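You operate a simulated robot arm through the tools that you are given. There is no shell and no other tool.

You run a simulated two-armed robot. Do the job below in one go: nothing can be reset, and whatever is moved stays where it is left.

TASK
Try the stop button of the sole press, then run one empty stroke at 5 bar.
Fine: push the stop button in, pull it out again, shut the drawer, set the knob, then push the green button once.

Only the result counts: the job must be done as asked and must still hold three seconds after the hand-in. Knocking over, shifting, dropping, spilling or breaking anything else fails it.

THE ROBOT
Two 7-joint arms with fingered hands on one trunk that stands fixed in place. Base frame: the origin is at the foot of the trunk, x ahead of it, y to its left, z up. Readings come in m, degrees, newtons and seconds.
The left shoulder is at [0.035, 0.152, 1.2], the right one opposite. With the tool pointing down near the work surface each hand reaches from about 0.1 to 0.68 m from the base axis, measured 20 degrees to its own side. Payload 3.8 kg a hand.
The TCP of each hand is the grasp point between the finger pads, 0.03 m short of the fingertips. In the tool frame z runs along the fingers and y along their closing line. The gripper opens to 0.104 m; its body begins 0.035 m behind the TCP. The gripper is a hand of 5 fingers: y runs from the thumb to the fingers, the wrist lies at [-0.015, -0.104, -0.178] in the tool frame, and closing takes about 1.5 s.
Orientation is that of the tool frame in the base frame, as a unit quaternion [w, x, y, z]. With the fingers straight down and the wrist toward the robot, the tool's x, y and z point along [0, 1, 0], [1, 0, 0] and [0, 0, -1] of the base frame.

THE INTERFACE
- The arms move only by the tool move_arm. It takes "left_deltas", "right_deltas" or both (then of equal length, played together; a hand with none holds still); each is a list of rows, each a list of 3 entries, a list of its own where there are three numbers: the gripper command, from -1 (fully open) to 1 (shut), values between in proportion, then the shift along the tool's x, y, z in m, then the turn, a rotation vector about the tool's x, y, z in rad. In form: [[grip, [x, y, z], [ax, ay, az]], ...]. A call has 1 to 20 rows; each row shifts and turns the commanded pose from where the row before left it, along the tool's axes as they then stand. A row lasts 0.2 s, in which the tool goes at most 0.05 m and 8.6 degrees; a call with a longer step from one row to the next is refused whole, and so is a gripper value outside its range. A pose out of reach is approached as far as the arm can. The call stops where the force on the tool passes 60 N (or 10 N more than at its start, if that is more) or the arm is blocked; 0.2 s more then pass. The fingers move at their own pace (about 0.072 m/s each) and stop on an object; they squeeze with about 34 N. The grip force told is the motor's: it shows also when the fingers shut on nothing. Time passes only in rows, and 0.2 s behind the last, so rows that do not move let the fingers close. It gives the time, the measured TCP pose, the force on the tool (base axes), the opening and the grip force at its end, in the units of the frame above (readings bear some noise), with the torque about the TCP (base axes, N m) and any sound that the robot's microphone picked up.
- Cameras (640 x 400 px; columns grow to the right, rows downward): "scene" is now at [0.1265, 0.0393, 1.378]; the picture's right is [0.42, -0.91, -0.04], its down [-0.32, -0.11, -0.94] and it looks along [0.85, 0.41, -0.33] (base axes); focal length 214 px, centre (320, 200). "left" rides on the left gripper at [-0.08, -0.077, -0.141] in its tool frame; the picture's right is [-0.78, -0.30, 0.56], its down [0.53, -0.78, 0.33] and it looks along [0.33, 0.56, 0.76] (tool axes); focal length 247 px, centre (320, 200). "right" rides on the right gripper at [0.08, -0.078, -0.141] in its tool frame; the picture's right is [-0.78, 0.30, -0.56], its down [-0.53, -0.78, 0.33] and it looks along [-0.33, 0.56, 0.76] (tool axes); focal length 247 px, centre (320, 200). There is no depth. A picture from a camera that has moved, and an enlarged one, comes with that camera's place and axes in the base frame and with its lens.
- snapshot(camera): a new picture of that camera. It takes no simulated time.
- raise_lower(by): moves the trunk up (or, below 0, down) by that many m; the arms and the scene camera ride with it, the base frame stays. It gives what a move gives, with no picture.
- set_grasp(shape, hand): the hand has 5 fingers and takes this shape, open, in about a second: jaw (thumb against the fingers, like two jaws); tri (thumb and two fingers); tip (a fingertip pinch); poke (one finger out to press); point (the index stretched); flat (the hand flat); cup (the hand cupped); fist (a fist). The gripper value then closes the fingers along that shape, each until it touches; the sizes above hold for jaw. It gives what a move gives, with no picture.
- aim_head(pan, tilt): turns the head with the scene camera to pan (to the left, within 80 degrees either way) and tilt (down, from -29 to 69), counted from straight ahead of the robot (the tilt from the chest, where the trunk bows). It gives what a move gives.
- close_up(camera, box): a new picture of the part [left, top, right, bottom] of that camera's present view, enlarged. It takes no simulated time.
- finish_job(): hands the job in; it is judged then, once.

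Places have to be worked out from the pictures, the camera data and where the tool is seen. Open the grippers and draw the arms clear of the work before you hand the job in, unless the task says otherwise.

The tools are called after "Call:" by a JSON object that holds its "op" and its "data". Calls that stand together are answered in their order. move_arm: Moves the arms, as the interface text tells. Its arguments: {"type":"object","properties":{"left_deltas":{"type":"array","items":{"type":"array"}},"right_deltas":{"type":"array","items":{"type":"array"}}},"required":[]} The other tools are called the same way: raise_lower (by) moves the trunk up or down; set_grasp (shape, hand) gives the hand a shape; aim_head (pan, tilt) turns the head that bears the scene camera; snapshot (camera) takes a picture; close_up (camera, box) takes an enlarged picture of a part of a camera's view; finish_job () hands the job in.

At the start:

```text
t: 0.0
left_ee_pos: [0.3238, 0.4049, 1.4001]
left_ee_rot: [0.001, 0.707, 0.708, 0.0]
left_force: [-0.5, -0.1, 0.4]
left_ft_torque: [0.01, -0.02, 0.0]
left_finger_gap: 0.1037
left_grasp_force: 0.1
left_shape: jaw
right_ee_pos: [0.4971, -0.0233, 1.3765]
right_ee_rot: [0.0, 0.707, 0.708, 0.0]
right_force: [0.4, -0.5, 0.7]
right_ft_torque: [-0.01, -0.01, 0.02]
right_finger_gap: 0.1036
right_grasp_force: 0.0
right_shape: jaw
trunk travel left (down, up): [-0.275, 0.181]
head pan, tilt (commanded): [25.0, 14.9]
```

scene: 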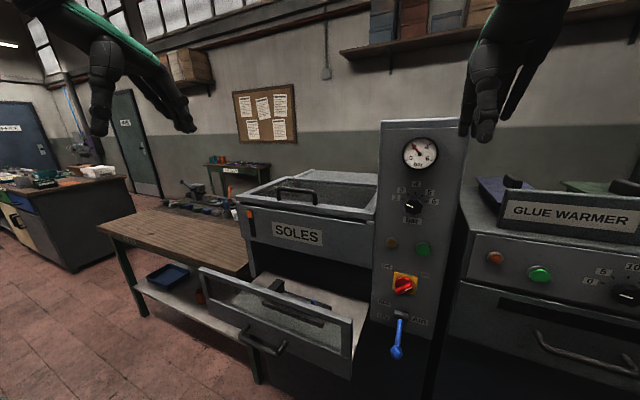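
right: 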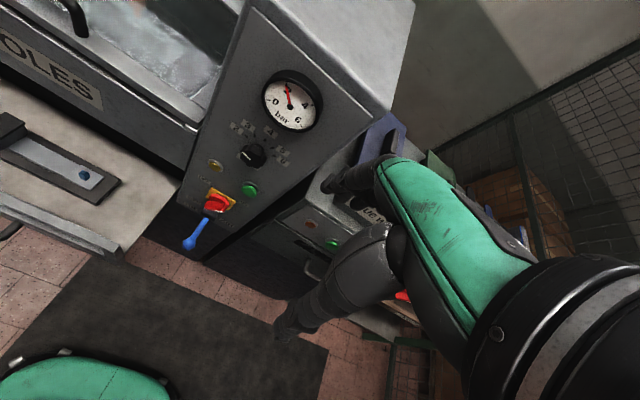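
left: 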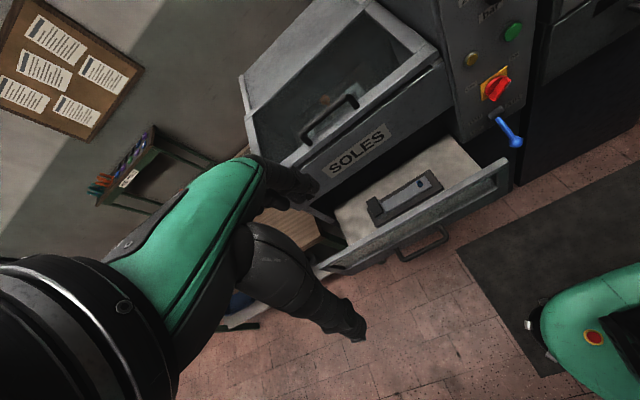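

I start by looking closely at the press panel, the drawer and the stop button before moving anything.

Call:
{"op": "close_up", "data": {"camera": "scene", "box": [360, 120, 480, 280]}}

Call:
{"op": "close_up", "data": {"camera": "scene", "box": [360, 230, 480, 380]}}

Call:
{"op": "close_up", "data": {"camera": "scene", "box": [190, 160, 390, 390]}}

Call:
{"op": "close_up", "data": {"camera": "right", "box": [150, 50, 350, 270]}}

```text
2.50 times, centred on (420, 200) of scene
camera zoom: at [0.1265, 0.0393, 1.378], right [0.42, -0.91, -0.04], down [-0.32, -0.11, -0.94], along [0.85, 0.41, -0.33], focal length 536 px, centre (70, 200)
```

zoom: 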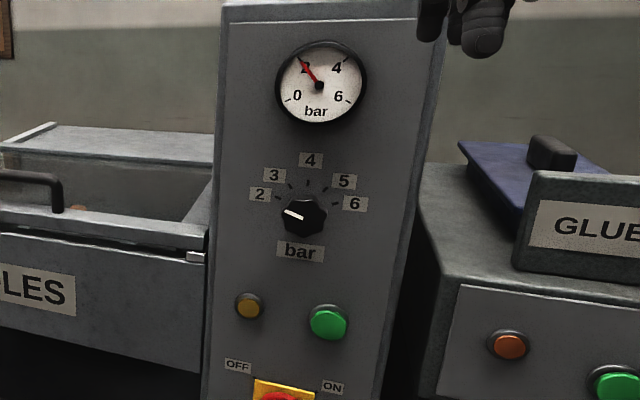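

```text
2.67 times, centred on (420, 305) of scene
camera zoom: at [0.1265, 0.0393, 1.378], right [0.42, -0.91, -0.04], down [-0.32, -0.11, -0.94], along [0.85, 0.41, -0.33], focal length 572 px, centre (53, -80)
```

zoom: 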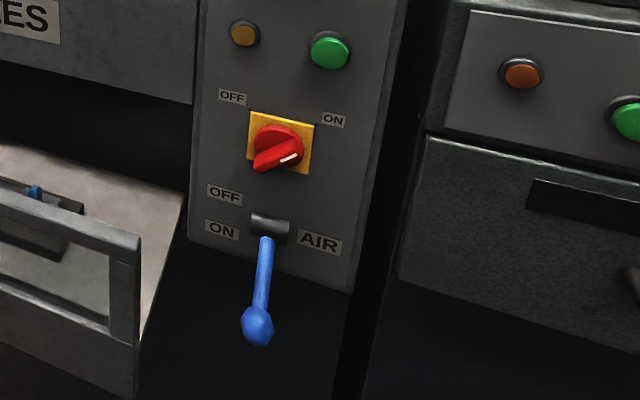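

```text
1.74 times, centred on (290, 275) of scene
camera zoom: at [0.1265, 0.0393, 1.378], right [0.42, -0.91, -0.04], down [-0.32, -0.11, -0.94], along [0.85, 0.41, -0.33], focal length 373 px, centre (372, 70)
```

zoom: 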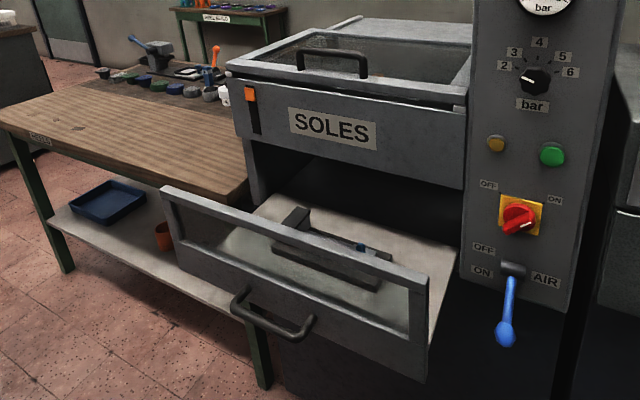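

```text
1.82 times, centred on (250, 160) of right
camera zoom: at [0.4197, 0.0571, 1.5162], right [0.3, -0.78, 0.56], down [-0.78, -0.54, -0.33], along [0.56, -0.33, -0.76], focal length 449 px, centre (447, 273)
```

zoom: 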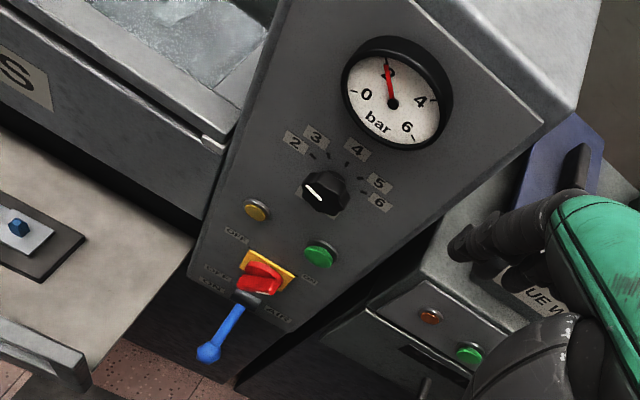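

The panel shows gauge, knob (at 2), amber lamp, green button, main switch and air lever, but no mushroom stop button yet. I look for it at other spots on the press.

Call:
{"op": "close_up", "data": {"camera": "scene", "box": [230, 170, 390, 270]}}

Call:
{"op": "close_up", "data": {"camera": "left", "box": [230, 0, 550, 200]}}

Call:
{"op": "close_up", "data": {"camera": "right", "box": [0, 0, 320, 200]}}

Call:
{"op": "aim_head", "data": {"pan": 10, "tilt": 35}}

Call:
{"op": "snapshot", "data": {"camera": "scene"}}

```text
4.00 times, centred on (310, 220) of scene
camera zoom: at [0.1265, 0.0393, 1.378], right [0.42, -0.91, -0.04], down [-0.32, -0.11, -0.94], along [0.85, 0.41, -0.33], focal length 858 px, centre (360, 120)
```

zoom: 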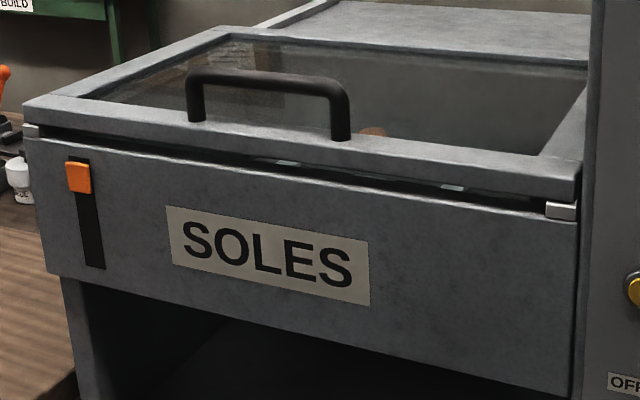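

```text
2.00 times, centred on (390, 100) of left
camera zoom: at [0.2454, 0.325, 1.5416], right [-0.29, -0.78, -0.56], down [-0.78, 0.53, -0.33], along [0.56, 0.34, -0.76], focal length 494 px, centre (180, 400)
```

zoom: 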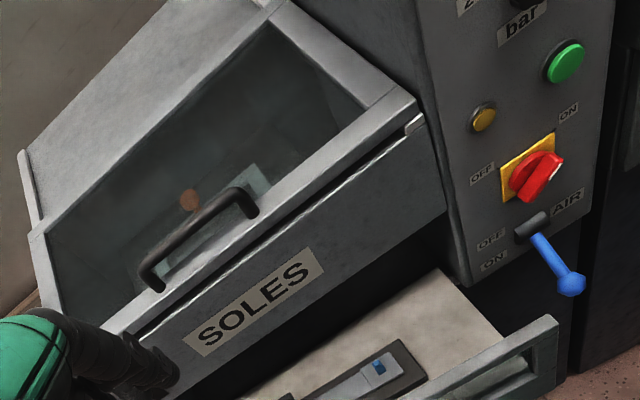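

```text
2.00 times, centred on (160, 100) of right
camera zoom: at [0.4197, 0.0571, 1.5162], right [0.3, -0.78, 0.56], down [-0.78, -0.54, -0.33], along [0.56, -0.33, -0.76], focal length 494 px, centre (640, 400)
```

zoom: 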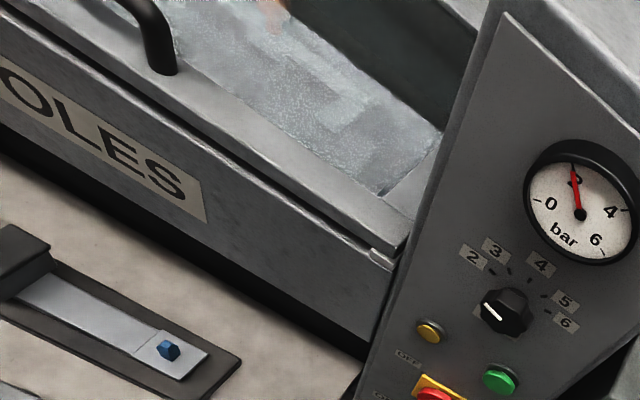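

```text
t: 0.8
left_ee_pos: [0.3221, 0.4056, 1.3989]
left_ee_rot: [0.001, 0.706, 0.708, 0.001]
left_force: [0.8, -0.1, 0.3]
left_ft_torque: [0.02, 0.0, -0.04]
left_finger_gap: 0.1035
left_grasp_force: 0.1
left_shape: jaw
right_ee_pos: [0.4969, -0.0226, 1.3785]
right_ee_rot: [0.0, 0.707, 0.708, -0.001]
right_force: [0.4, 0.5, 0.5]
right_ft_torque: [-0.04, 0.02, 0.01]
right_finger_gap: 0.1037
right_grasp_force: 0.1
right_shape: jaw
trunk travel left (down, up): [-0.275, 0.181]
head pan, tilt (commanded): [10.0, 35.0]
```

```text
taken
camera scene: at [0.1257, 0.0151, 1.3458], right [0.17, -0.98, -0.02], down [-0.63, -0.1, -0.77], along [0.75, 0.14, -0.64], focal length 214 px, centre (320, 200)
```

scene: 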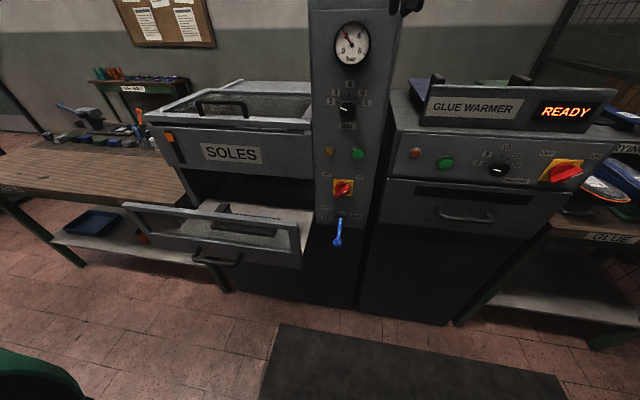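

No mushroom is visible on the front. I check the close-ups of the new head view, including the lower cabinet and the flanks.

Call:
{"op": "close_up", "data": {"camera": "scene", "box": [110, 70, 340, 290]}}

Call:
{"op": "close_up", "data": {"camera": "scene", "box": [300, 0, 420, 240]}}

Call:
{"op": "aim_head", "data": {"pan": 35, "tilt": 25}}

Call:
{"op": "snapshot", "data": {"camera": "scene"}}

```text
1.82 times, centred on (225, 180) of scene
camera zoom: at [0.1257, 0.0151, 1.3458], right [0.17, -0.98, -0.02], down [-0.63, -0.1, -0.77], along [0.75, 0.14, -0.64], focal length 390 px, centre (493, 236)
```

zoom: 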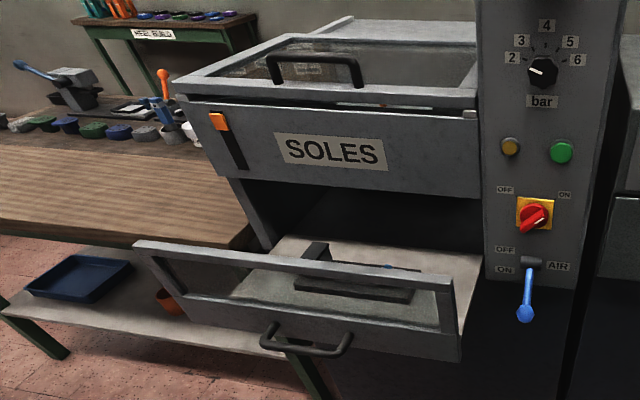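

```text
1.67 times, centred on (360, 120) of scene
camera zoom: at [0.1257, 0.0151, 1.3458], right [0.17, -0.98, -0.02], down [-0.63, -0.1, -0.77], along [0.75, 0.14, -0.64], focal length 358 px, centre (253, 333)
```

zoom: 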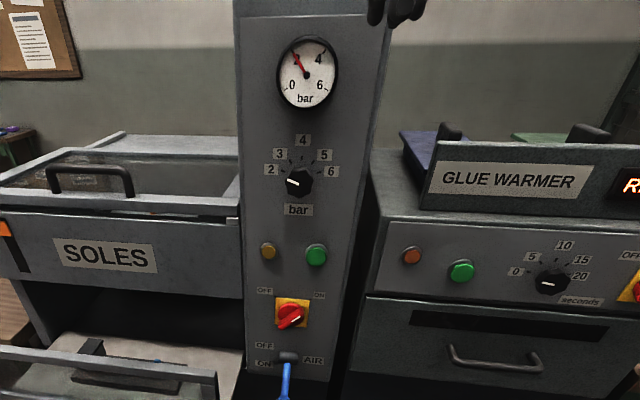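

```text
t: 1.7
left_ee_pos: [0.3227, 0.405, 1.4012]
left_ee_rot: [0.0, 0.706, 0.708, -0.001]
left_force: [-0.4, -0.6, -0.4]
left_ft_torque: [-0.02, 0.0, 0.02]
left_finger_gap: 0.1038
left_grasp_force: 0.0
left_shape: jaw
right_ee_pos: [0.497, -0.0226, 1.3761]
right_ee_rot: [-0.001, 0.707, 0.708, -0.002]
right_force: [0.0, 0.3, -0.5]
right_ft_torque: [0.02, -0.03, -0.01]
right_finger_gap: 0.1036
right_grasp_force: 0.1
right_shape: jaw
trunk travel left (down, up): [-0.275, 0.181]
head pan, tilt (commanded): [35.0, 25.0]
```

```text
taken
camera scene: at [0.1159, 0.0526, 1.3624], right [0.57, -0.82, -0.05], down [-0.42, -0.24, -0.87], along [0.7, 0.52, -0.49], focal length 214 px, centre (320, 200)
```

scene: 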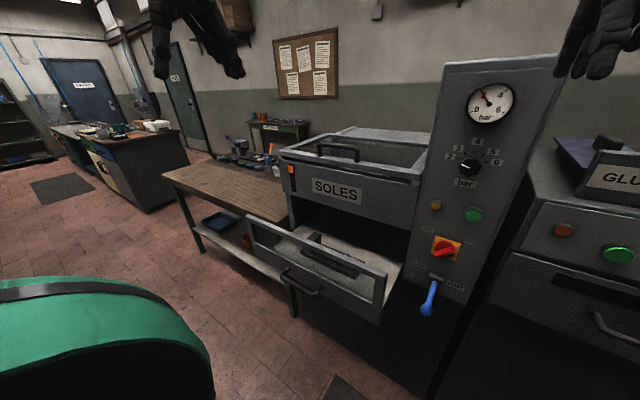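

The stop button isn't visible from here; the column top (about z 1.38) is at eye level and could hide it. I raise the trunk for a view from above.

Call:
{"op": "raise_lower", "data": {"by": 0.17}}

Call:
{"op": "aim_head", "data": {"pan": 15, "tilt": 35}}

Call:
{"op": "snapshot", "data": {"camera": "scene"}}

Call:
{"op": "snapshot", "data": {"camera": "right"}}

Call:
{"op": "snapshot", "data": {"camera": "left"}}

```text
t: 3.6
left_ee_pos: [0.3232, 0.4052, 1.5706]
left_ee_rot: [0.0, 0.706, 0.708, 0.001]
left_force: [0.4, 0.0, -0.4]
left_ft_torque: [-0.02, 0.01, 0.02]
left_finger_gap: 0.1036
left_grasp_force: 0.1
left_shape: jaw
right_ee_pos: [0.4958, -0.0234, 1.5473]
right_ee_rot: [0.0, 0.707, 0.708, -0.001]
right_force: [-0.4, -0.2, 0.4]
right_ft_torque: [0.0, 0.03, -0.02]
right_finger_gap: 0.1038
right_grasp_force: 0.0
right_shape: jaw
trunk travel left (down, up): [-0.445, 0.011]
head pan, tilt (commanded): [35.0, 25.0]
```

```text
t: 4.5
left_ee_pos: [0.3223, 0.4044, 1.5705]
left_ee_rot: [0.0, 0.707, 0.708, 0.0]
left_force: [0.1, -0.3, -0.5]
left_ft_torque: [0.0, -0.01, -0.05]
left_finger_gap: 0.1038
left_grasp_force: 0.0
left_shape: jaw
right_ee_pos: [0.4968, -0.0227, 1.5468]
right_ee_rot: [-0.001, 0.707, 0.707, 0.0]
right_force: [-0.6, 0.0, -0.6]
right_ft_torque: [-0.01, 0.0, -0.02]
right_finger_gap: 0.1037
right_grasp_force: 0.0
right_shape: jaw
trunk travel left (down, up): [-0.445, 0.011]
head pan, tilt (commanded): [15.0, 35.0]
```

```text
taken
camera scene: at [0.0861, 0.0227, 1.5281], right [0.26, -0.97, 0.0], down [-0.55, -0.15, -0.82], along [0.79, 0.21, -0.57], focal length 214 px, centre (320, 200)
```

scene: 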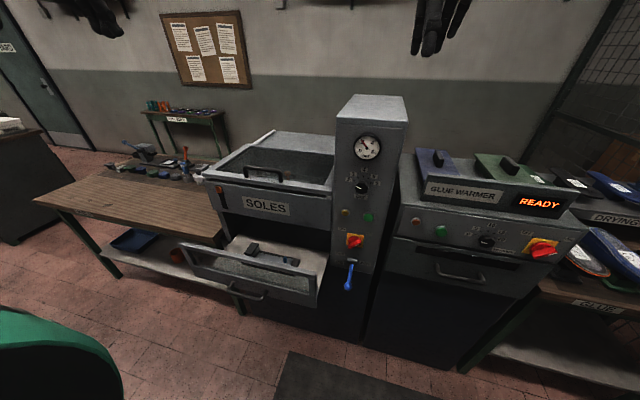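

```text
taken
camera right: at [0.4197, 0.0571, 1.6862], right [0.3, -0.78, 0.56], down [-0.78, -0.54, -0.33], along [0.56, -0.33, -0.76], focal length 247 px, centre (320, 200)
```

right: 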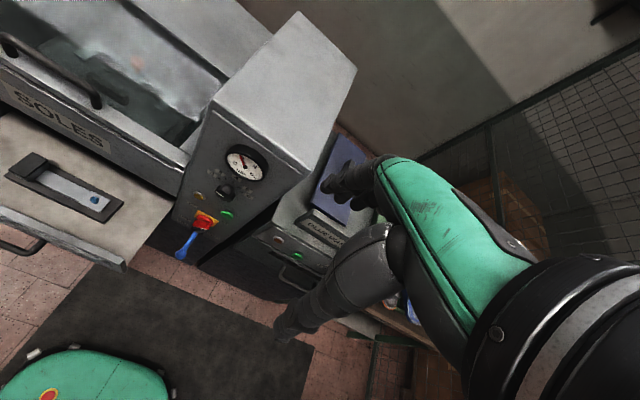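

```text
taken
camera left: at [0.2454, 0.3251, 1.7116], right [-0.29, -0.78, -0.56], down [-0.78, 0.53, -0.33], along [0.56, 0.34, -0.76], focal length 247 px, centre (320, 200)
```

left: 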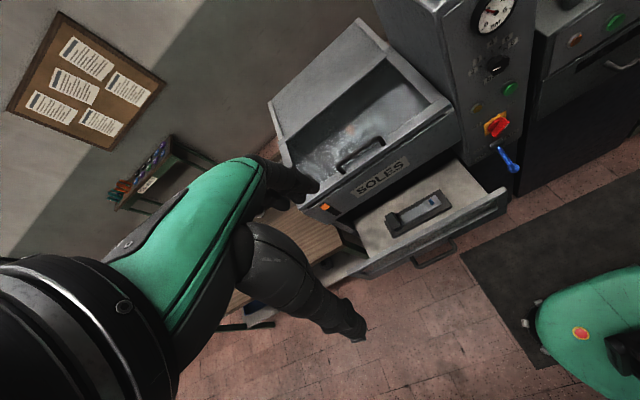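

The column top is bare. I zoom in on everything on the press that could be a stop button.

Call:
{"op": "close_up", "data": {"camera": "scene", "box": [328, 200, 392, 240]}}

Call:
{"op": "close_up", "data": {"camera": "scene", "box": [200, 120, 344, 210]}}

Call:
{"op": "close_up", "data": {"camera": "left", "box": [260, 20, 452, 140]}}

Call:
{"op": "close_up", "data": {"camera": "right", "box": [0, 0, 208, 130]}}

Call:
{"op": "close_up", "data": {"camera": "left", "box": [300, 130, 492, 250]}}

Call:
{"op": "close_up", "data": {"camera": "scene", "box": [220, 280, 380, 380]}}

```text
10.00 times, centred on (360, 220) of scene
camera zoom: at [0.0861, 0.0227, 1.5281], right [0.26, -0.97, 0.0], down [-0.55, -0.15, -0.82], along [0.79, 0.21, -0.57], focal length 2145 px, centre (-80, 0)
```

zoom: 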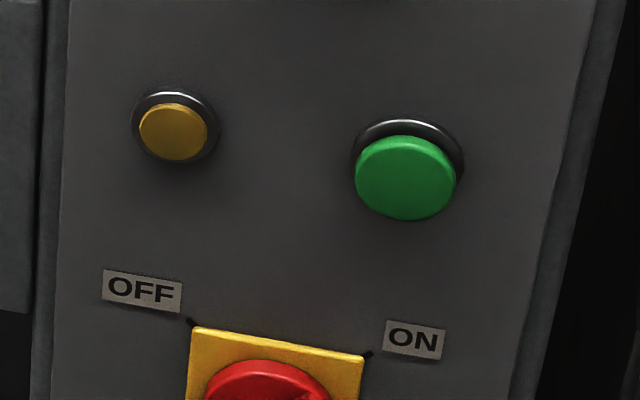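

```text
4.44 times, centred on (272, 165) of scene
camera zoom: at [0.0861, 0.0227, 1.5281], right [0.26, -0.97, 0.0], down [-0.55, -0.15, -0.82], along [0.79, 0.21, -0.57], focal length 953 px, centre (533, 356)
```

zoom: 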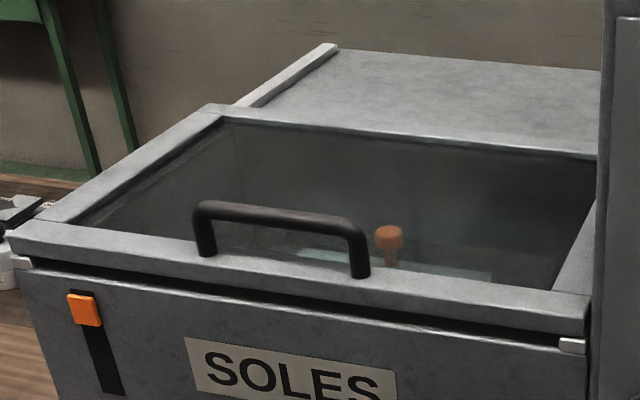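

```text
3.33 times, centred on (356, 80) of left
camera zoom: at [0.2454, 0.3251, 1.7116], right [-0.29, -0.78, -0.56], down [-0.78, 0.53, -0.33], along [0.56, 0.34, -0.76], focal length 823 px, centre (200, 600)
```

zoom: 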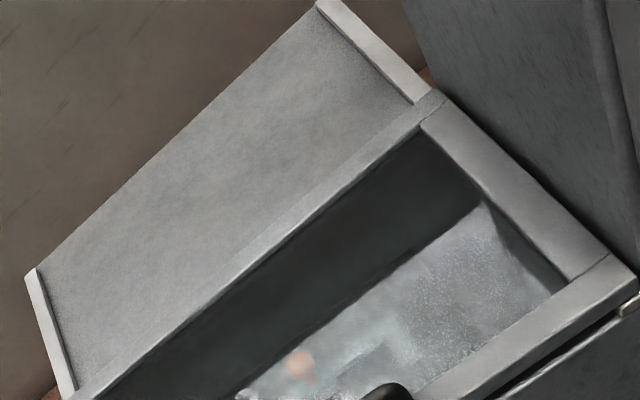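

```text
3.08 times, centred on (104, 65) of right
camera zoom: at [0.4197, 0.0571, 1.6862], right [0.3, -0.78, 0.56], down [-0.78, -0.54, -0.33], along [0.56, -0.33, -0.76], focal length 760 px, centre (985, 615)
```

zoom: 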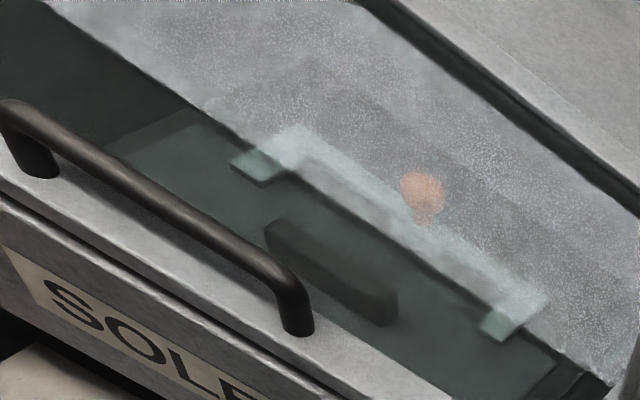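

```text
3.33 times, centred on (396, 190) of left
camera zoom: at [0.2454, 0.3251, 1.7116], right [-0.29, -0.78, -0.56], down [-0.78, 0.53, -0.33], along [0.56, 0.34, -0.76], focal length 823 px, centre (67, 233)
```

zoom: 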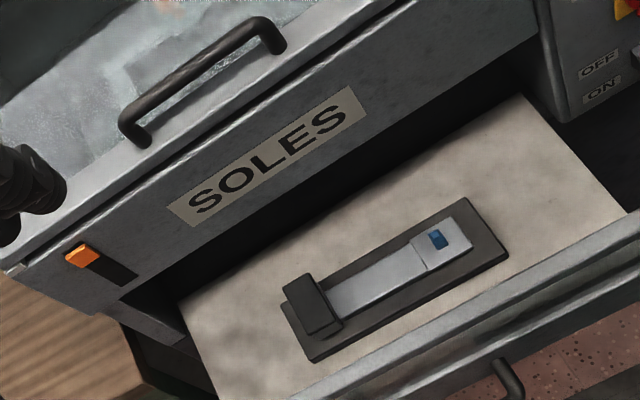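

```text
4.00 times, centred on (300, 330) of scene
camera zoom: at [0.0861, 0.0227, 1.5281], right [0.26, -0.97, 0.0], down [-0.55, -0.15, -0.82], along [0.79, 0.21, -0.57], focal length 858 px, centre (400, -320)
```

zoom: 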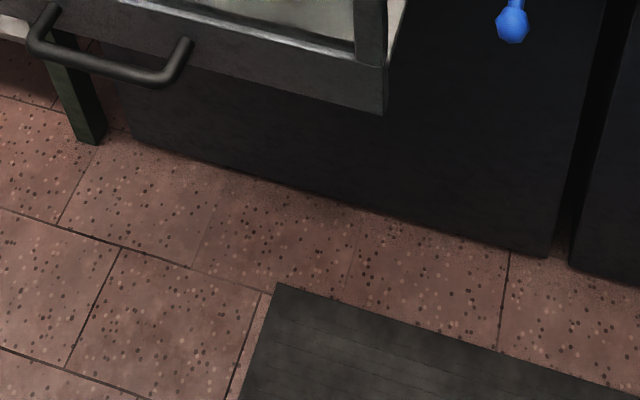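

Nothing obvious on the front; under the glass lid there is only some orange mushroom-shaped thing. I move the right hand aside and turn its camera toward the gap on the column's right flank.

Call:
{"op": "move_arm", "data": {"right_deltas": [[-1, [-0.05, 0, 0], [0, 0, 0]], [-1, [-0.05, 0, 0], [0, 0, 0]], [-1, [-0.05, 0, 0], [0, 0, 0]], [-1, [-0.05, 0, 0], [0, 0, 0]], [-1, [-0.05, 0, 0], [0, 0, 0]], [-1, [-0.05, 0, 0], [0, 0, 0]], [-1, [0, 0, 0], [0, 0, -0.148]], [-1, [0, 0, 0], [0, 0, -0.148]], [-1, [0, 0, 0], [0, 0, -0.148]], [-1, [0, 0, 0], [0, 0, -0.148]], [-1, [0, 0, 0], [0, 0, -0.148]], [-1, [0, 0, 0], [0, 0, -0.148]], [-1, [0, 0, 0], [0, 0, -0.148]]]}}

Call:
{"op": "snapshot", "data": {"camera": "right"}}

Call:
{"op": "snapshot", "data": {"camera": "scene"}}

```text
t: 7.3
left_ee_pos: [0.322, 0.4047, 1.5702]
left_ee_rot: [0.0, 0.706, 0.708, 0.002]
left_force: [0.2, -0.7, -0.3]
left_ft_torque: [0.01, -0.01, -0.01]
left_finger_gap: 0.1038
left_grasp_force: 0.0
left_shape: jaw
right_ee_pos: [0.4968, -0.3243, 1.5458]
right_ee_rot: [-0.001, 0.615, 0.788, 0.0]
right_force: [-0.4, 0.2, -0.5]
right_ft_torque: [0.0, 0.01, 0.02]
right_finger_gap: 0.104
right_grasp_force: 0.2
right_shape: jaw
right hand out of reach, approached as far as the arm can: row 8, 9, 10, 11, 12, 13
trunk travel left (down, up): [-0.445, 0.011]
head pan, tilt (commanded): [15.0, 35.0]
```

```text
taken
camera right: at [0.4027, -0.2651, 1.6858], right [0.48, -0.68, 0.56], down [-0.62, -0.71, -0.33], along [0.62, -0.19, -0.76], focal length 247 px, centre (320, 200)
```

right: 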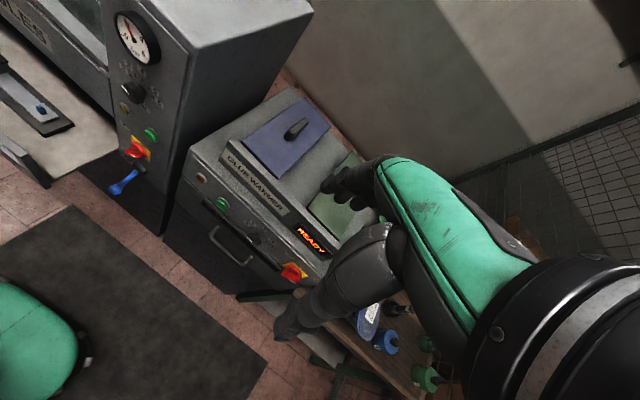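

```text
taken
camera scene: at [0.086, 0.0223, 1.528], right [0.26, -0.97, 0.0], down [-0.55, -0.15, -0.82], along [0.79, 0.21, -0.57], focal length 214 px, centre (320, 200)
```

scene: 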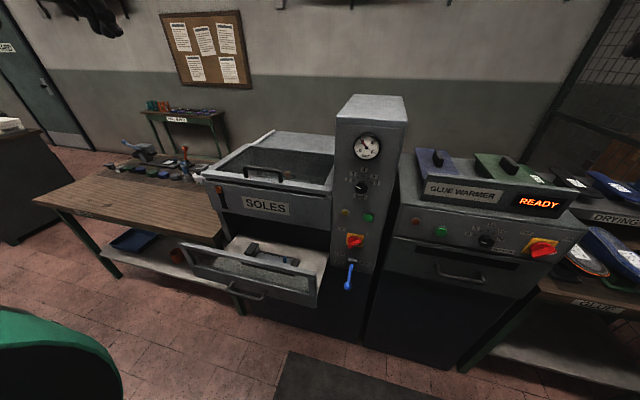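

The column's right flank is now partly in view; I zoom in on it.

Call:
{"op": "close_up", "data": {"camera": "right", "box": [90, 0, 330, 240]}}

Call:
{"op": "close_up", "data": {"camera": "scene", "box": [328, 90, 424, 250]}}

```text
1.67 times, centred on (210, 120) of right
camera zoom: at [0.4027, -0.2651, 1.6858], right [0.48, -0.68, 0.56], down [-0.62, -0.71, -0.33], along [0.62, -0.19, -0.76], focal length 412 px, centre (503, 333)
```

zoom: 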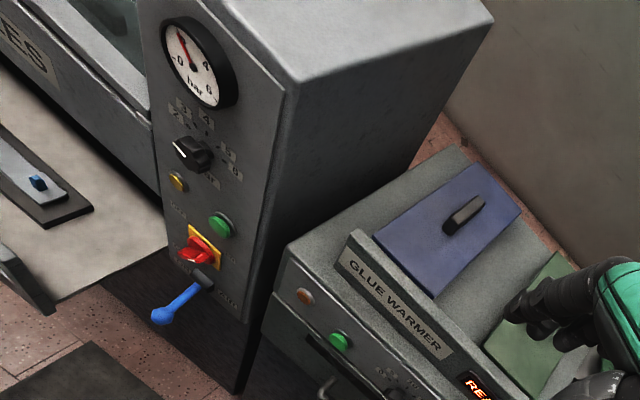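

```text
2.50 times, centred on (376, 170) of scene
camera zoom: at [0.086, 0.0223, 1.528], right [0.26, -0.97, 0.0], down [-0.55, -0.15, -0.82], along [0.79, 0.21, -0.57], focal length 536 px, centre (180, 275)
```

zoom: 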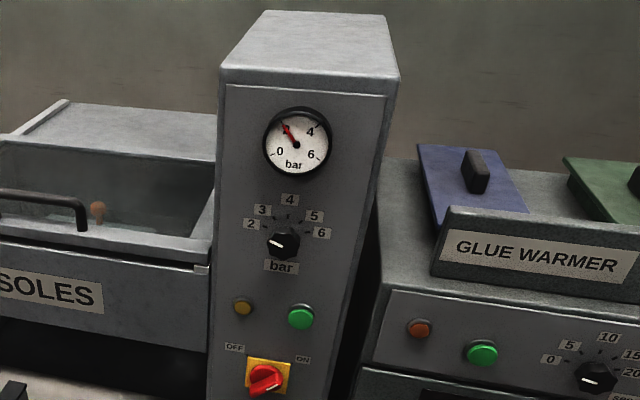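

The column's right flank is bare too. I swing the left hand out to the left so its camera can look along the press's left flank.

Call:
{"op": "move_arm", "data": {"left_deltas": [[-1, [0.04, 0, 0.03], [0, 0, 0]], [-1, [0.04, 0, 0.03], [0, 0, 0]], [-1, [0.04, 0, 0.03], [0, 0, 0]], [-1, [0.04, 0, 0.03], [0, 0, 0]], [-1, [0.04, 0, 0.03], [0, 0, 0]], [-1, [0.04, 0, 0.03], [0, 0, 0]], [-1, [0.04, 0, 0.03], [0, 0, 0]], [-1, [0.04, 0, 0.03], [0, 0, 0]], [-1, [0.04, 0, 0.0], [0, 0, 0]], [-1, [0.04, 0, 0.0], [0, 0, 0]]]}}

Call:
{"op": "snapshot", "data": {"camera": "left"}}

```text
t: 9.5
left_ee_pos: [0.3191, 0.7798, 1.3277]
left_ee_rot: [-0.007, 0.707, 0.707, -0.005]
left_force: [0.3, 0.1, 5.6]
left_ft_torque: [0.08, 0.03, 0.0]
left_finger_gap: 0.1041
left_grasp_force: 0.1
left_shape: jaw
left hand out of reach, approached as far as the arm can: row 10
right_ee_pos: [0.5012, -0.3211, 1.5459]
right_ee_rot: [-0.001, 0.614, 0.789, -0.002]
right_force: [0.0, 0.4, -0.3]
right_ft_torque: [0.01, 0.02, 0.03]
right_finger_gap: 0.1037
right_grasp_force: 0.1
right_shape: jaw
trunk travel left (down, up): [-0.445, 0.011]
head pan, tilt (commanded): [15.0, 35.0]
```

```text
taken
camera left: at [0.2443, 0.7, 1.471], right [-0.31, -0.77, -0.55], down [-0.78, 0.53, -0.32], along [0.54, 0.34, -0.77], focal length 247 px, centre (320, 200)
```

left: 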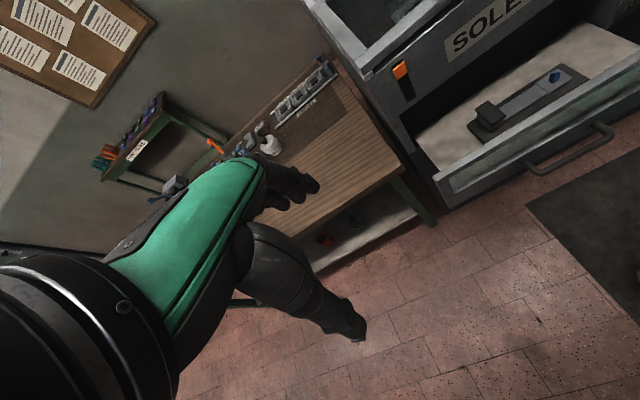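

I zoom in on the press's left edge and the drawer contents from this side.

Call:
{"op": "close_up", "data": {"camera": "left", "box": [300, 0, 460, 200]}}

Call:
{"op": "close_up", "data": {"camera": "left", "box": [400, 0, 640, 200]}}

```text
2.00 times, centred on (380, 100) of left
camera zoom: at [0.2443, 0.7, 1.471], right [-0.31, -0.77, -0.55], down [-0.78, 0.53, -0.32], along [0.54, 0.34, -0.77], focal length 494 px, centre (200, 400)
```

zoom: 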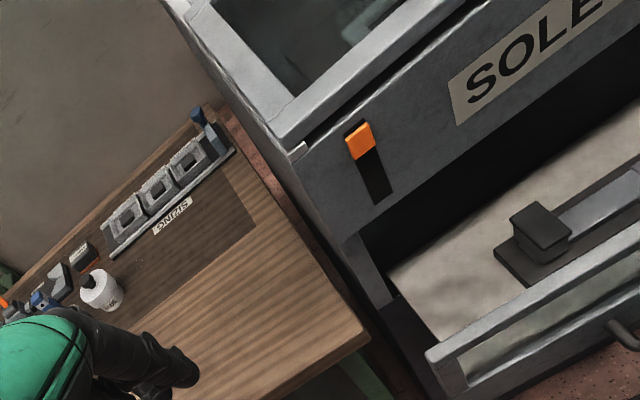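

```text
2.00 times, centred on (520, 100) of left
camera zoom: at [0.2443, 0.7, 1.471], right [-0.31, -0.77, -0.55], down [-0.78, 0.53, -0.32], along [0.54, 0.34, -0.77], focal length 494 px, centre (-80, 400)
```

zoom: 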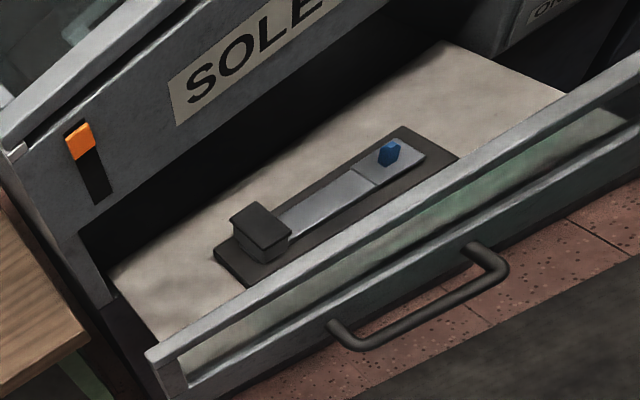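

No stop button on the left flank either. The open drawer hides the plinth between about z 0.5 and 0.85, so I draw both hands back before lowering the trunk to look there.

Call:
{"op": "move_arm", "data": {"left_deltas": [[-1, [-0.048, -0.01, 0], [0, 0, 0]], [-1, [-0.048, -0.01, 0], [0, 0, 0]], [-1, [-0.048, -0.01, 0], [0, 0, 0]], [-1, [-0.048, -0.01, 0], [0, 0, 0]], [-1, [-0.048, -0.01, 0], [0, 0, 0]], [-1, [-0.048, -0.01, 0], [0, 0, 0]], [-1, [-0.048, -0.01, 0], [0, 0, 0]], [-1, [-0.048, -0.01, 0], [0, 0, 0]]], "right_deltas": [[-1, [0, 0, 0], [0, 0, 0.13]], [-1, [0, 0, 0], [0, 0, 0.13]], [-1, [0, -0.04, 0], [0, 0, 0]], [-1, [0, -0.04, 0], [0, 0, 0]], [-1, [0, -0.04, 0], [0, 0, 0]], [-1, [0, -0.04, 0], [0, 0, 0]], [-1, [0, 0, 0], [0, 0, 0]], [-1, [0, 0, 0], [0, 0, 0]]]}}

```text
t: 11.3
left_ee_pos: [0.2462, 0.4412, 1.3335]
left_ee_rot: [0.0, 0.706, 0.708, 0.0]
left_force: [0.2, 0.8, -0.1]
left_ft_torque: [0.02, 0.0, 0.01]
left_finger_gap: 0.104
left_grasp_force: 0.1
left_shape: jaw
left hand out of reach, approached as far as the arm can: row 1, 2
right_ee_pos: [0.3358, -0.322, 1.5464]
right_ee_rot: [-0.002, 0.712, 0.703, 0.0]
right_force: [0.2, 0.0, 0.1]
right_ft_torque: [0.01, 0.01, -0.01]
right_finger_gap: 0.1039
right_grasp_force: 0.1
right_shape: jaw
trunk travel left (down, up): [-0.445, 0.011]
head pan, tilt (commanded): [15.0, 35.0]
```

Both hands are drawn back. Now I lower the trunk and look at the plinth from a low viewpoint.

Call:
{"op": "raise_lower", "data": {"by": -0.43}}

Call:
{"op": "aim_head", "data": {"pan": 20, "tilt": 25}}

Call:
{"op": "snapshot", "data": {"camera": "scene"}}

Call:
{"op": "snapshot", "data": {"camera": "left"}}

Call:
{"op": "snapshot", "data": {"camera": "right"}}

```text
refused: -0.43 is not a number from -0.4 to 0.4
```

```text
t: 12.0
left_ee_pos: [0.2461, 0.4421, 1.3331]
left_ee_rot: [0.0, 0.706, 0.708, -0.001]
left_force: [0.4, 0.3, 0.2]
left_ft_torque: [-0.01, 0.0, 0.02]
left_finger_gap: 0.1037
left_grasp_force: 0.0
left_shape: jaw
right_ee_pos: [0.3363, -0.322, 1.5463]
right_ee_rot: [-0.001, 0.712, 0.702, 0.001]
right_force: [0.2, -1.0, 0.0]
right_ft_torque: [-0.03, 0.0, 0.01]
right_finger_gap: 0.1039
right_grasp_force: 0.1
right_shape: jaw
trunk travel left (down, up): [-0.445, 0.011]
head pan, tilt (commanded): [20.0, 25.0]
```

```text
taken
camera scene: at [0.0876, 0.0311, 1.5437], right [0.34, -0.94, 0.0], down [-0.4, -0.14, -0.91], along [0.85, 0.31, -0.42], focal length 214 px, centre (320, 200)
```

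scene: 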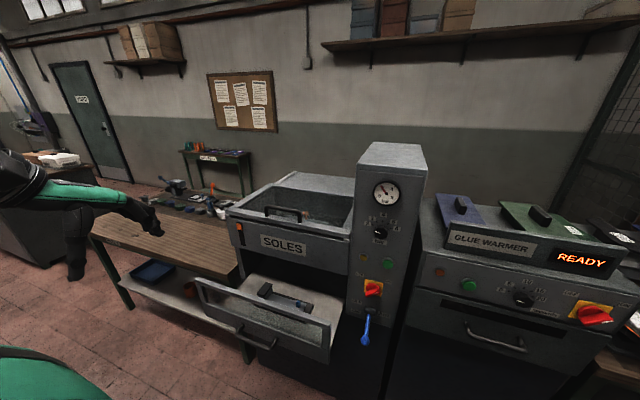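

```text
taken
camera left: at [0.1693, 0.3626, 1.4749], right [-0.29, -0.78, -0.56], down [-0.78, 0.53, -0.33], along [0.56, 0.34, -0.76], focal length 247 px, centre (320, 200)
```

left: 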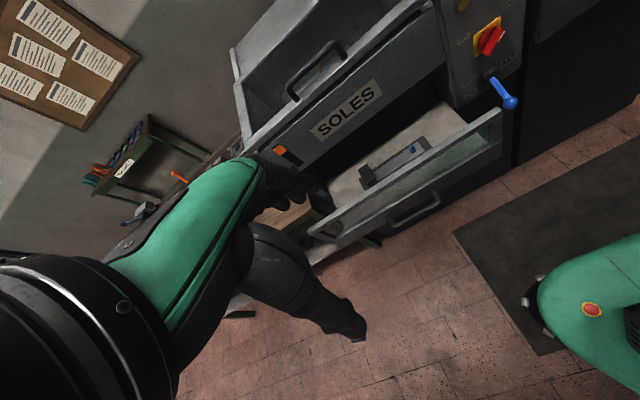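

```text
taken
camera right: at [0.2609, -0.2405, 1.686], right [0.29, -0.78, 0.56], down [-0.78, -0.52, -0.33], along [0.55, -0.34, -0.76], focal length 247 px, centre (320, 200)
```

right: 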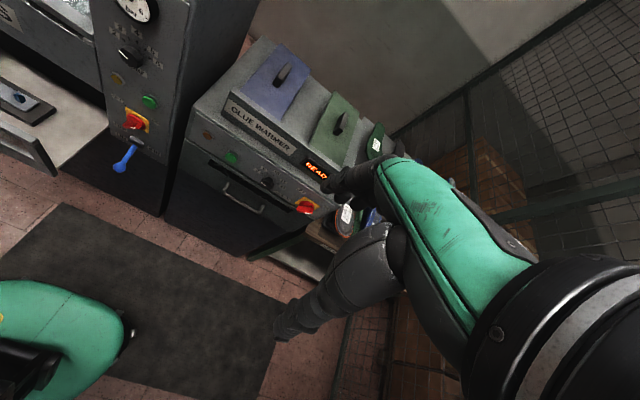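

The step was over the limit; I lower by 0.4 instead and look again.

Call:
{"op": "raise_lower", "data": {"by": -0.4}}

Call:
{"op": "snapshot", "data": {"camera": "scene"}}

Call:
{"op": "snapshot", "data": {"camera": "left"}}

Call:
{"op": "snapshot", "data": {"camera": "right"}}

```text
t: 15.8
left_ee_pos: [0.2464, 0.4416, 0.9347]
left_ee_rot: [0.0, 0.707, 0.707, 0.0]
left_force: [-0.4, 0.5, 0.3]
left_ft_torque: [0.0, 0.01, -0.01]
left_finger_gap: 0.1043
left_grasp_force: 0.2
left_shape: jaw
right_ee_pos: [0.4213, -0.3208, 1.0642]
right_ee_rot: [-0.071, 0.708, 0.699, -0.07]
right_force: [-0.7, 0.1, 0.2]
right_ft_torque: [0.01, -0.02, 0.03]
right_finger_gap: 0.1038
right_grasp_force: 0.1
right_shape: jaw
trunk travel left (down, up): [-0.045, 0.411]
head pan, tilt (commanded): [20.0, 25.0]
```

```text
taken
camera scene: at [0.2701, 0.0312, 1.0505], right [0.31, -0.94, -0.15], down [-0.74, -0.14, -0.65], along [0.59, 0.31, -0.74], focal length 214 px, centre (320, 200)
```

scene: 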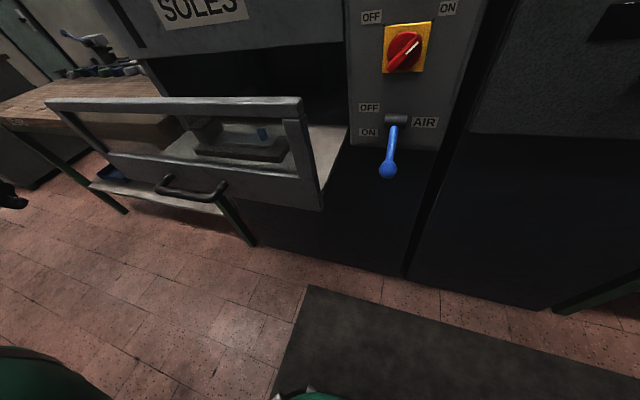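

```text
taken
camera left: at [0.1691, 0.3623, 1.0756], right [-0.29, -0.78, -0.56], down [-0.78, 0.53, -0.33], along [0.56, 0.34, -0.76], focal length 247 px, centre (320, 200)
```

left: 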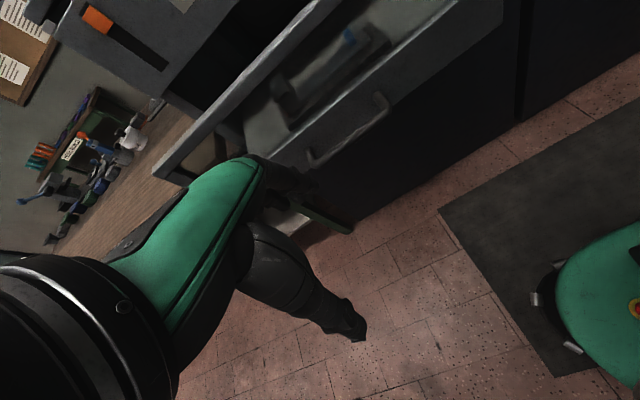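

```text
taken
camera right: at [0.3748, -0.2398, 1.2156], right [0.39, -0.78, 0.49], down [-0.83, -0.52, -0.17], along [0.39, -0.34, -0.86], focal length 247 px, centre (320, 200)
```

right: 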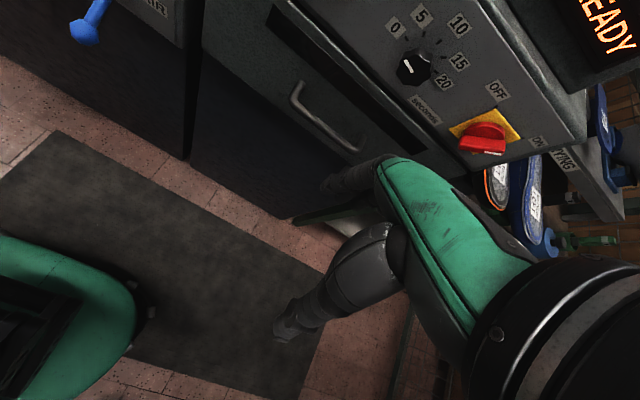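

The trunk bows when low. I raise the head's gaze to see the front beneath and behind the drawer.

Call:
{"op": "aim_head", "data": {"pan": 30, "tilt": 5}}

Call:
{"op": "snapshot", "data": {"camera": "scene"}}

Call:
{"op": "close_up", "data": {"camera": "scene", "box": [100, 100, 420, 300]}}

Call:
{"op": "close_up", "data": {"camera": "scene", "box": [300, 0, 560, 160]}}

```text
t: 16.6
left_ee_pos: [0.247, 0.4425, 0.9339]
left_ee_rot: [0.0, 0.707, 0.707, 0.0]
left_force: [-0.1, 0.2, 0.9]
left_ft_torque: [-0.02, 0.02, -0.03]
left_finger_gap: 0.1042
left_grasp_force: 0.1
left_shape: jaw
right_ee_pos: [0.4221, -0.3209, 1.0628]
right_ee_rot: [-0.072, 0.709, 0.698, -0.07]
right_force: [-0.4, -0.8, 0.4]
right_ft_torque: [-0.01, 0.0, -0.02]
right_finger_gap: 0.104
right_grasp_force: 0.0
right_shape: jaw
trunk travel left (down, up): [-0.045, 0.411]
head pan, tilt (commanded): [30.0, 5.0]
```

```text
taken
camera scene: at [0.2779, 0.0456, 1.0825], right [0.45, -0.87, -0.21], down [-0.49, -0.04, -0.87], along [0.74, 0.5, -0.45], focal length 214 px, centre (320, 200)
```

scene: 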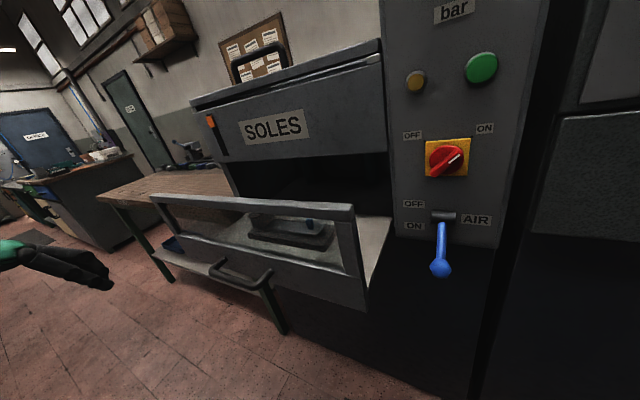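

```text
2.00 times, centred on (260, 200) of scene
camera zoom: at [0.2779, 0.0456, 1.0825], right [0.45, -0.87, -0.21], down [-0.49, -0.04, -0.87], along [0.74, 0.5, -0.45], focal length 429 px, centre (440, 200)
```

zoom: 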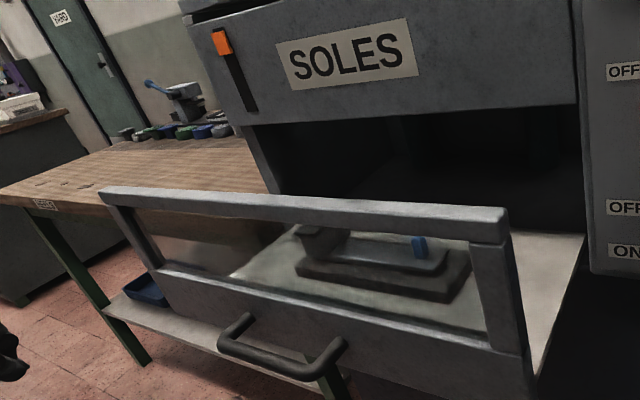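

```text
2.46 times, centred on (430, 80) of scene
camera zoom: at [0.2779, 0.0456, 1.0825], right [0.45, -0.87, -0.21], down [-0.49, -0.04, -0.87], along [0.74, 0.5, -0.45], focal length 528 px, centre (49, 495)
```

zoom: 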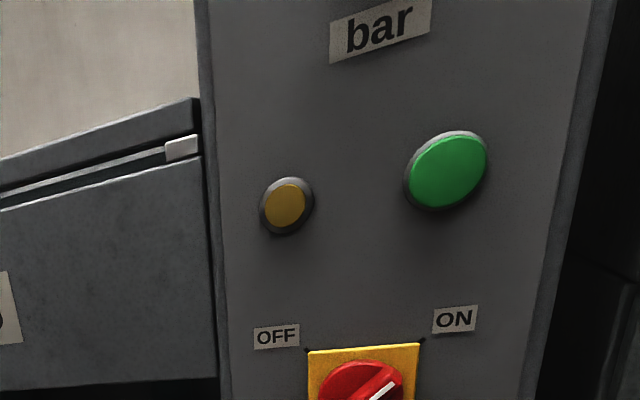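

I check the dark plinth below the drawer and column more closely from the left and scene cameras.

Call:
{"op": "close_up", "data": {"camera": "left", "box": [280, 0, 600, 200]}}

Call:
{"op": "close_up", "data": {"camera": "scene", "box": [260, 220, 560, 400]}}

Call:
{"op": "close_up", "data": {"camera": "scene", "box": [390, 120, 510, 290]}}

Call:
{"op": "close_up", "data": {"camera": "scene", "box": [180, 20, 420, 220]}}

```text
2.00 times, centred on (440, 100) of left
camera zoom: at [0.1698, 0.3623, 1.0753], right [-0.29, -0.78, -0.56], down [-0.78, 0.53, -0.33], along [0.56, 0.34, -0.76], focal length 494 px, centre (80, 400)
```

zoom: 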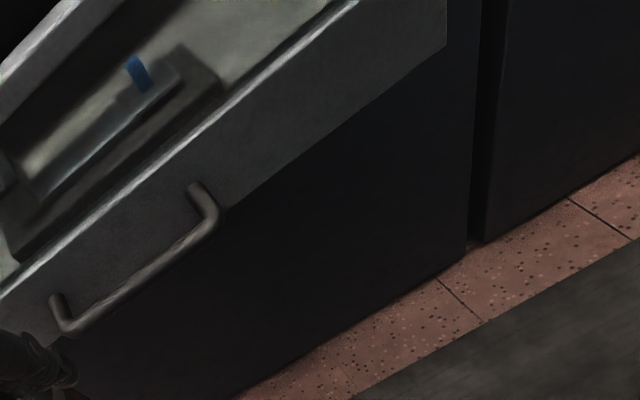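

```text
2.13 times, centred on (410, 310) of scene
camera zoom: at [0.2779, 0.0456, 1.0825], right [0.45, -0.87, -0.21], down [-0.49, -0.04, -0.87], along [0.74, 0.5, -0.45], focal length 458 px, centre (128, -35)
```

zoom: 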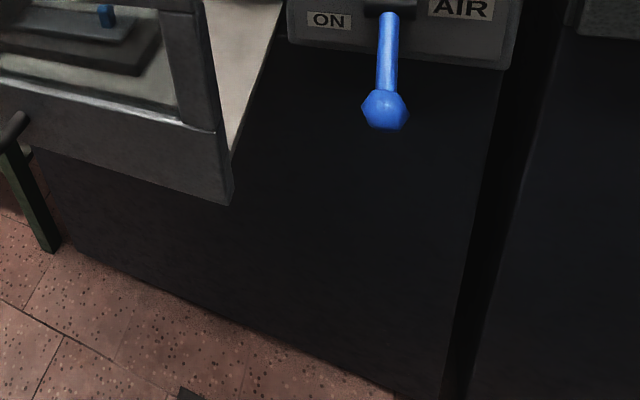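

```text
2.35 times, centred on (450, 205) of scene
camera zoom: at [0.2779, 0.0456, 1.0825], right [0.45, -0.87, -0.21], down [-0.49, -0.04, -0.87], along [0.74, 0.5, -0.45], focal length 505 px, centre (14, 188)
```

zoom: 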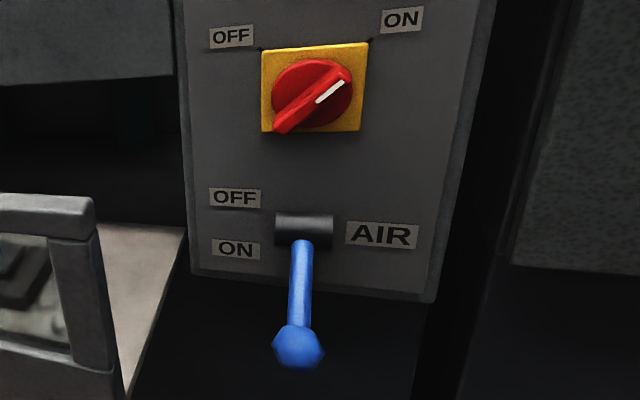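

```text
2.00 times, centred on (300, 120) of scene
camera zoom: at [0.2779, 0.0456, 1.0825], right [0.45, -0.87, -0.21], down [-0.49, -0.04, -0.87], along [0.74, 0.5, -0.45], focal length 429 px, centre (360, 360)
```

zoom: 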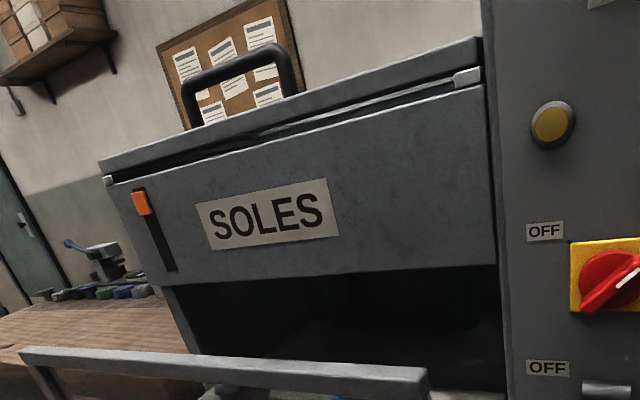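

The low front is bare as well: main switch at ON, air lever at ON. I go back up to the starting height and look around wider, including the glue warmer side and the bench.

Call:
{"op": "raise_lower", "data": {"by": 0.23}}

Call:
{"op": "aim_head", "data": {"pan": -20, "tilt": 25}}

Call:
{"op": "snapshot", "data": {"camera": "scene"}}

Call:
{"op": "aim_head", "data": {"pan": 60, "tilt": 25}}

Call:
{"op": "snapshot", "data": {"camera": "scene"}}

```text
t: 19.1
left_ee_pos: [0.2483, 0.4419, 1.1642]
left_ee_rot: [0.0, 0.706, 0.708, 0.0]
left_force: [0.2, 0.4, 0.2]
left_ft_torque: [0.0, -0.01, 0.01]
left_finger_gap: 0.1038
left_grasp_force: 0.1
left_shape: jaw
right_ee_pos: [0.4219, -0.3201, 1.2938]
right_ee_rot: [-0.071, 0.709, 0.698, -0.07]
right_force: [1.1, -0.9, 0.3]
right_ft_torque: [0.0, 0.01, 0.0]
right_finger_gap: 0.1036
right_grasp_force: 0.0
right_shape: jaw
trunk travel left (down, up): [-0.275, 0.181]
head pan, tilt (commanded): [30.0, 5.0]
```

```text
t: 20.2
left_ee_pos: [0.2475, 0.442, 1.1649]
left_ee_rot: [0.001, 0.706, 0.708, 0.001]
left_force: [0.6, 0.3, -0.2]
left_ft_torque: [-0.03, -0.06, -0.04]
left_finger_gap: 0.1039
left_grasp_force: 0.0
left_shape: jaw
right_ee_pos: [0.4218, -0.3216, 1.294]
right_ee_rot: [-0.07, 0.709, 0.699, -0.069]
right_force: [-0.5, -0.6, 0.7]
right_ft_torque: [0.02, -0.02, -0.03]
right_finger_gap: 0.1037
right_grasp_force: 0.0
right_shape: jaw
trunk travel left (down, up): [-0.275, 0.181]
head pan, tilt (commanded): [-20.0, 25.0]
```

```text
taken
camera scene: at [0.1269, -0.0318, 1.3615], right [-0.34, -0.94, 0.03], down [-0.48, 0.14, -0.87], along [0.81, -0.31, -0.5], focal length 214 px, centre (320, 200)
```

scene: 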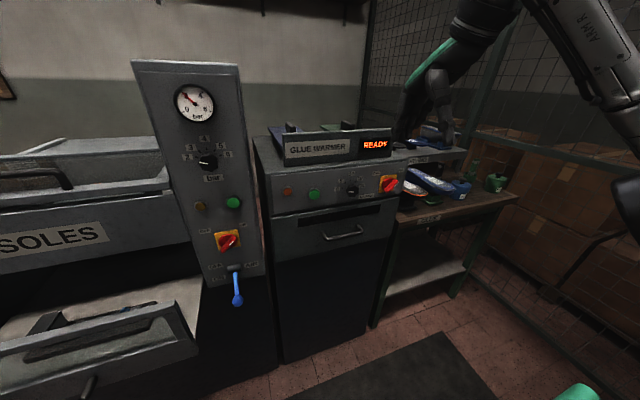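

```text
t: 21.8
left_ee_pos: [0.2473, 0.4425, 1.1641]
left_ee_rot: [0.001, 0.706, 0.708, 0.001]
left_force: [0.2, -0.1, 1.0]
left_ft_torque: [0.0, 0.02, -0.01]
left_finger_gap: 0.104
left_grasp_force: 0.0
left_shape: jaw
right_ee_pos: [0.4204, -0.3195, 1.2948]
right_ee_rot: [-0.069, 0.708, 0.699, -0.07]
right_force: [0.8, -0.9, -0.2]
right_ft_torque: [0.02, 0.02, 0.0]
right_finger_gap: 0.1037
right_grasp_force: 0.1
right_shape: jaw
trunk travel left (down, up): [-0.275, 0.181]
head pan, tilt (commanded): [60.0, 25.0]
```

```text
taken
camera scene: at [0.0866, 0.0794, 1.365], right [0.86, -0.5, -0.08], down [-0.29, -0.37, -0.88], along [0.41, 0.78, -0.46], focal length 214 px, centre (320, 200)
```

scene: 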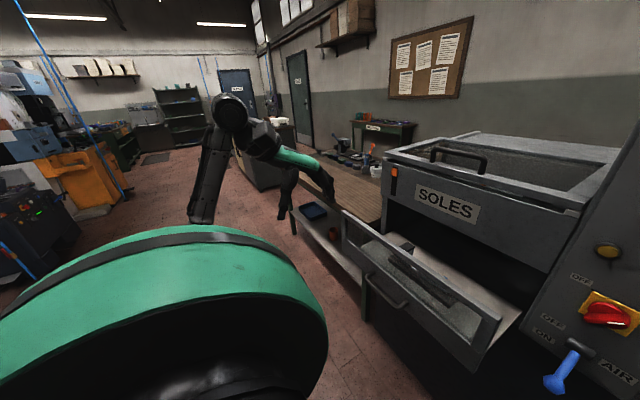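

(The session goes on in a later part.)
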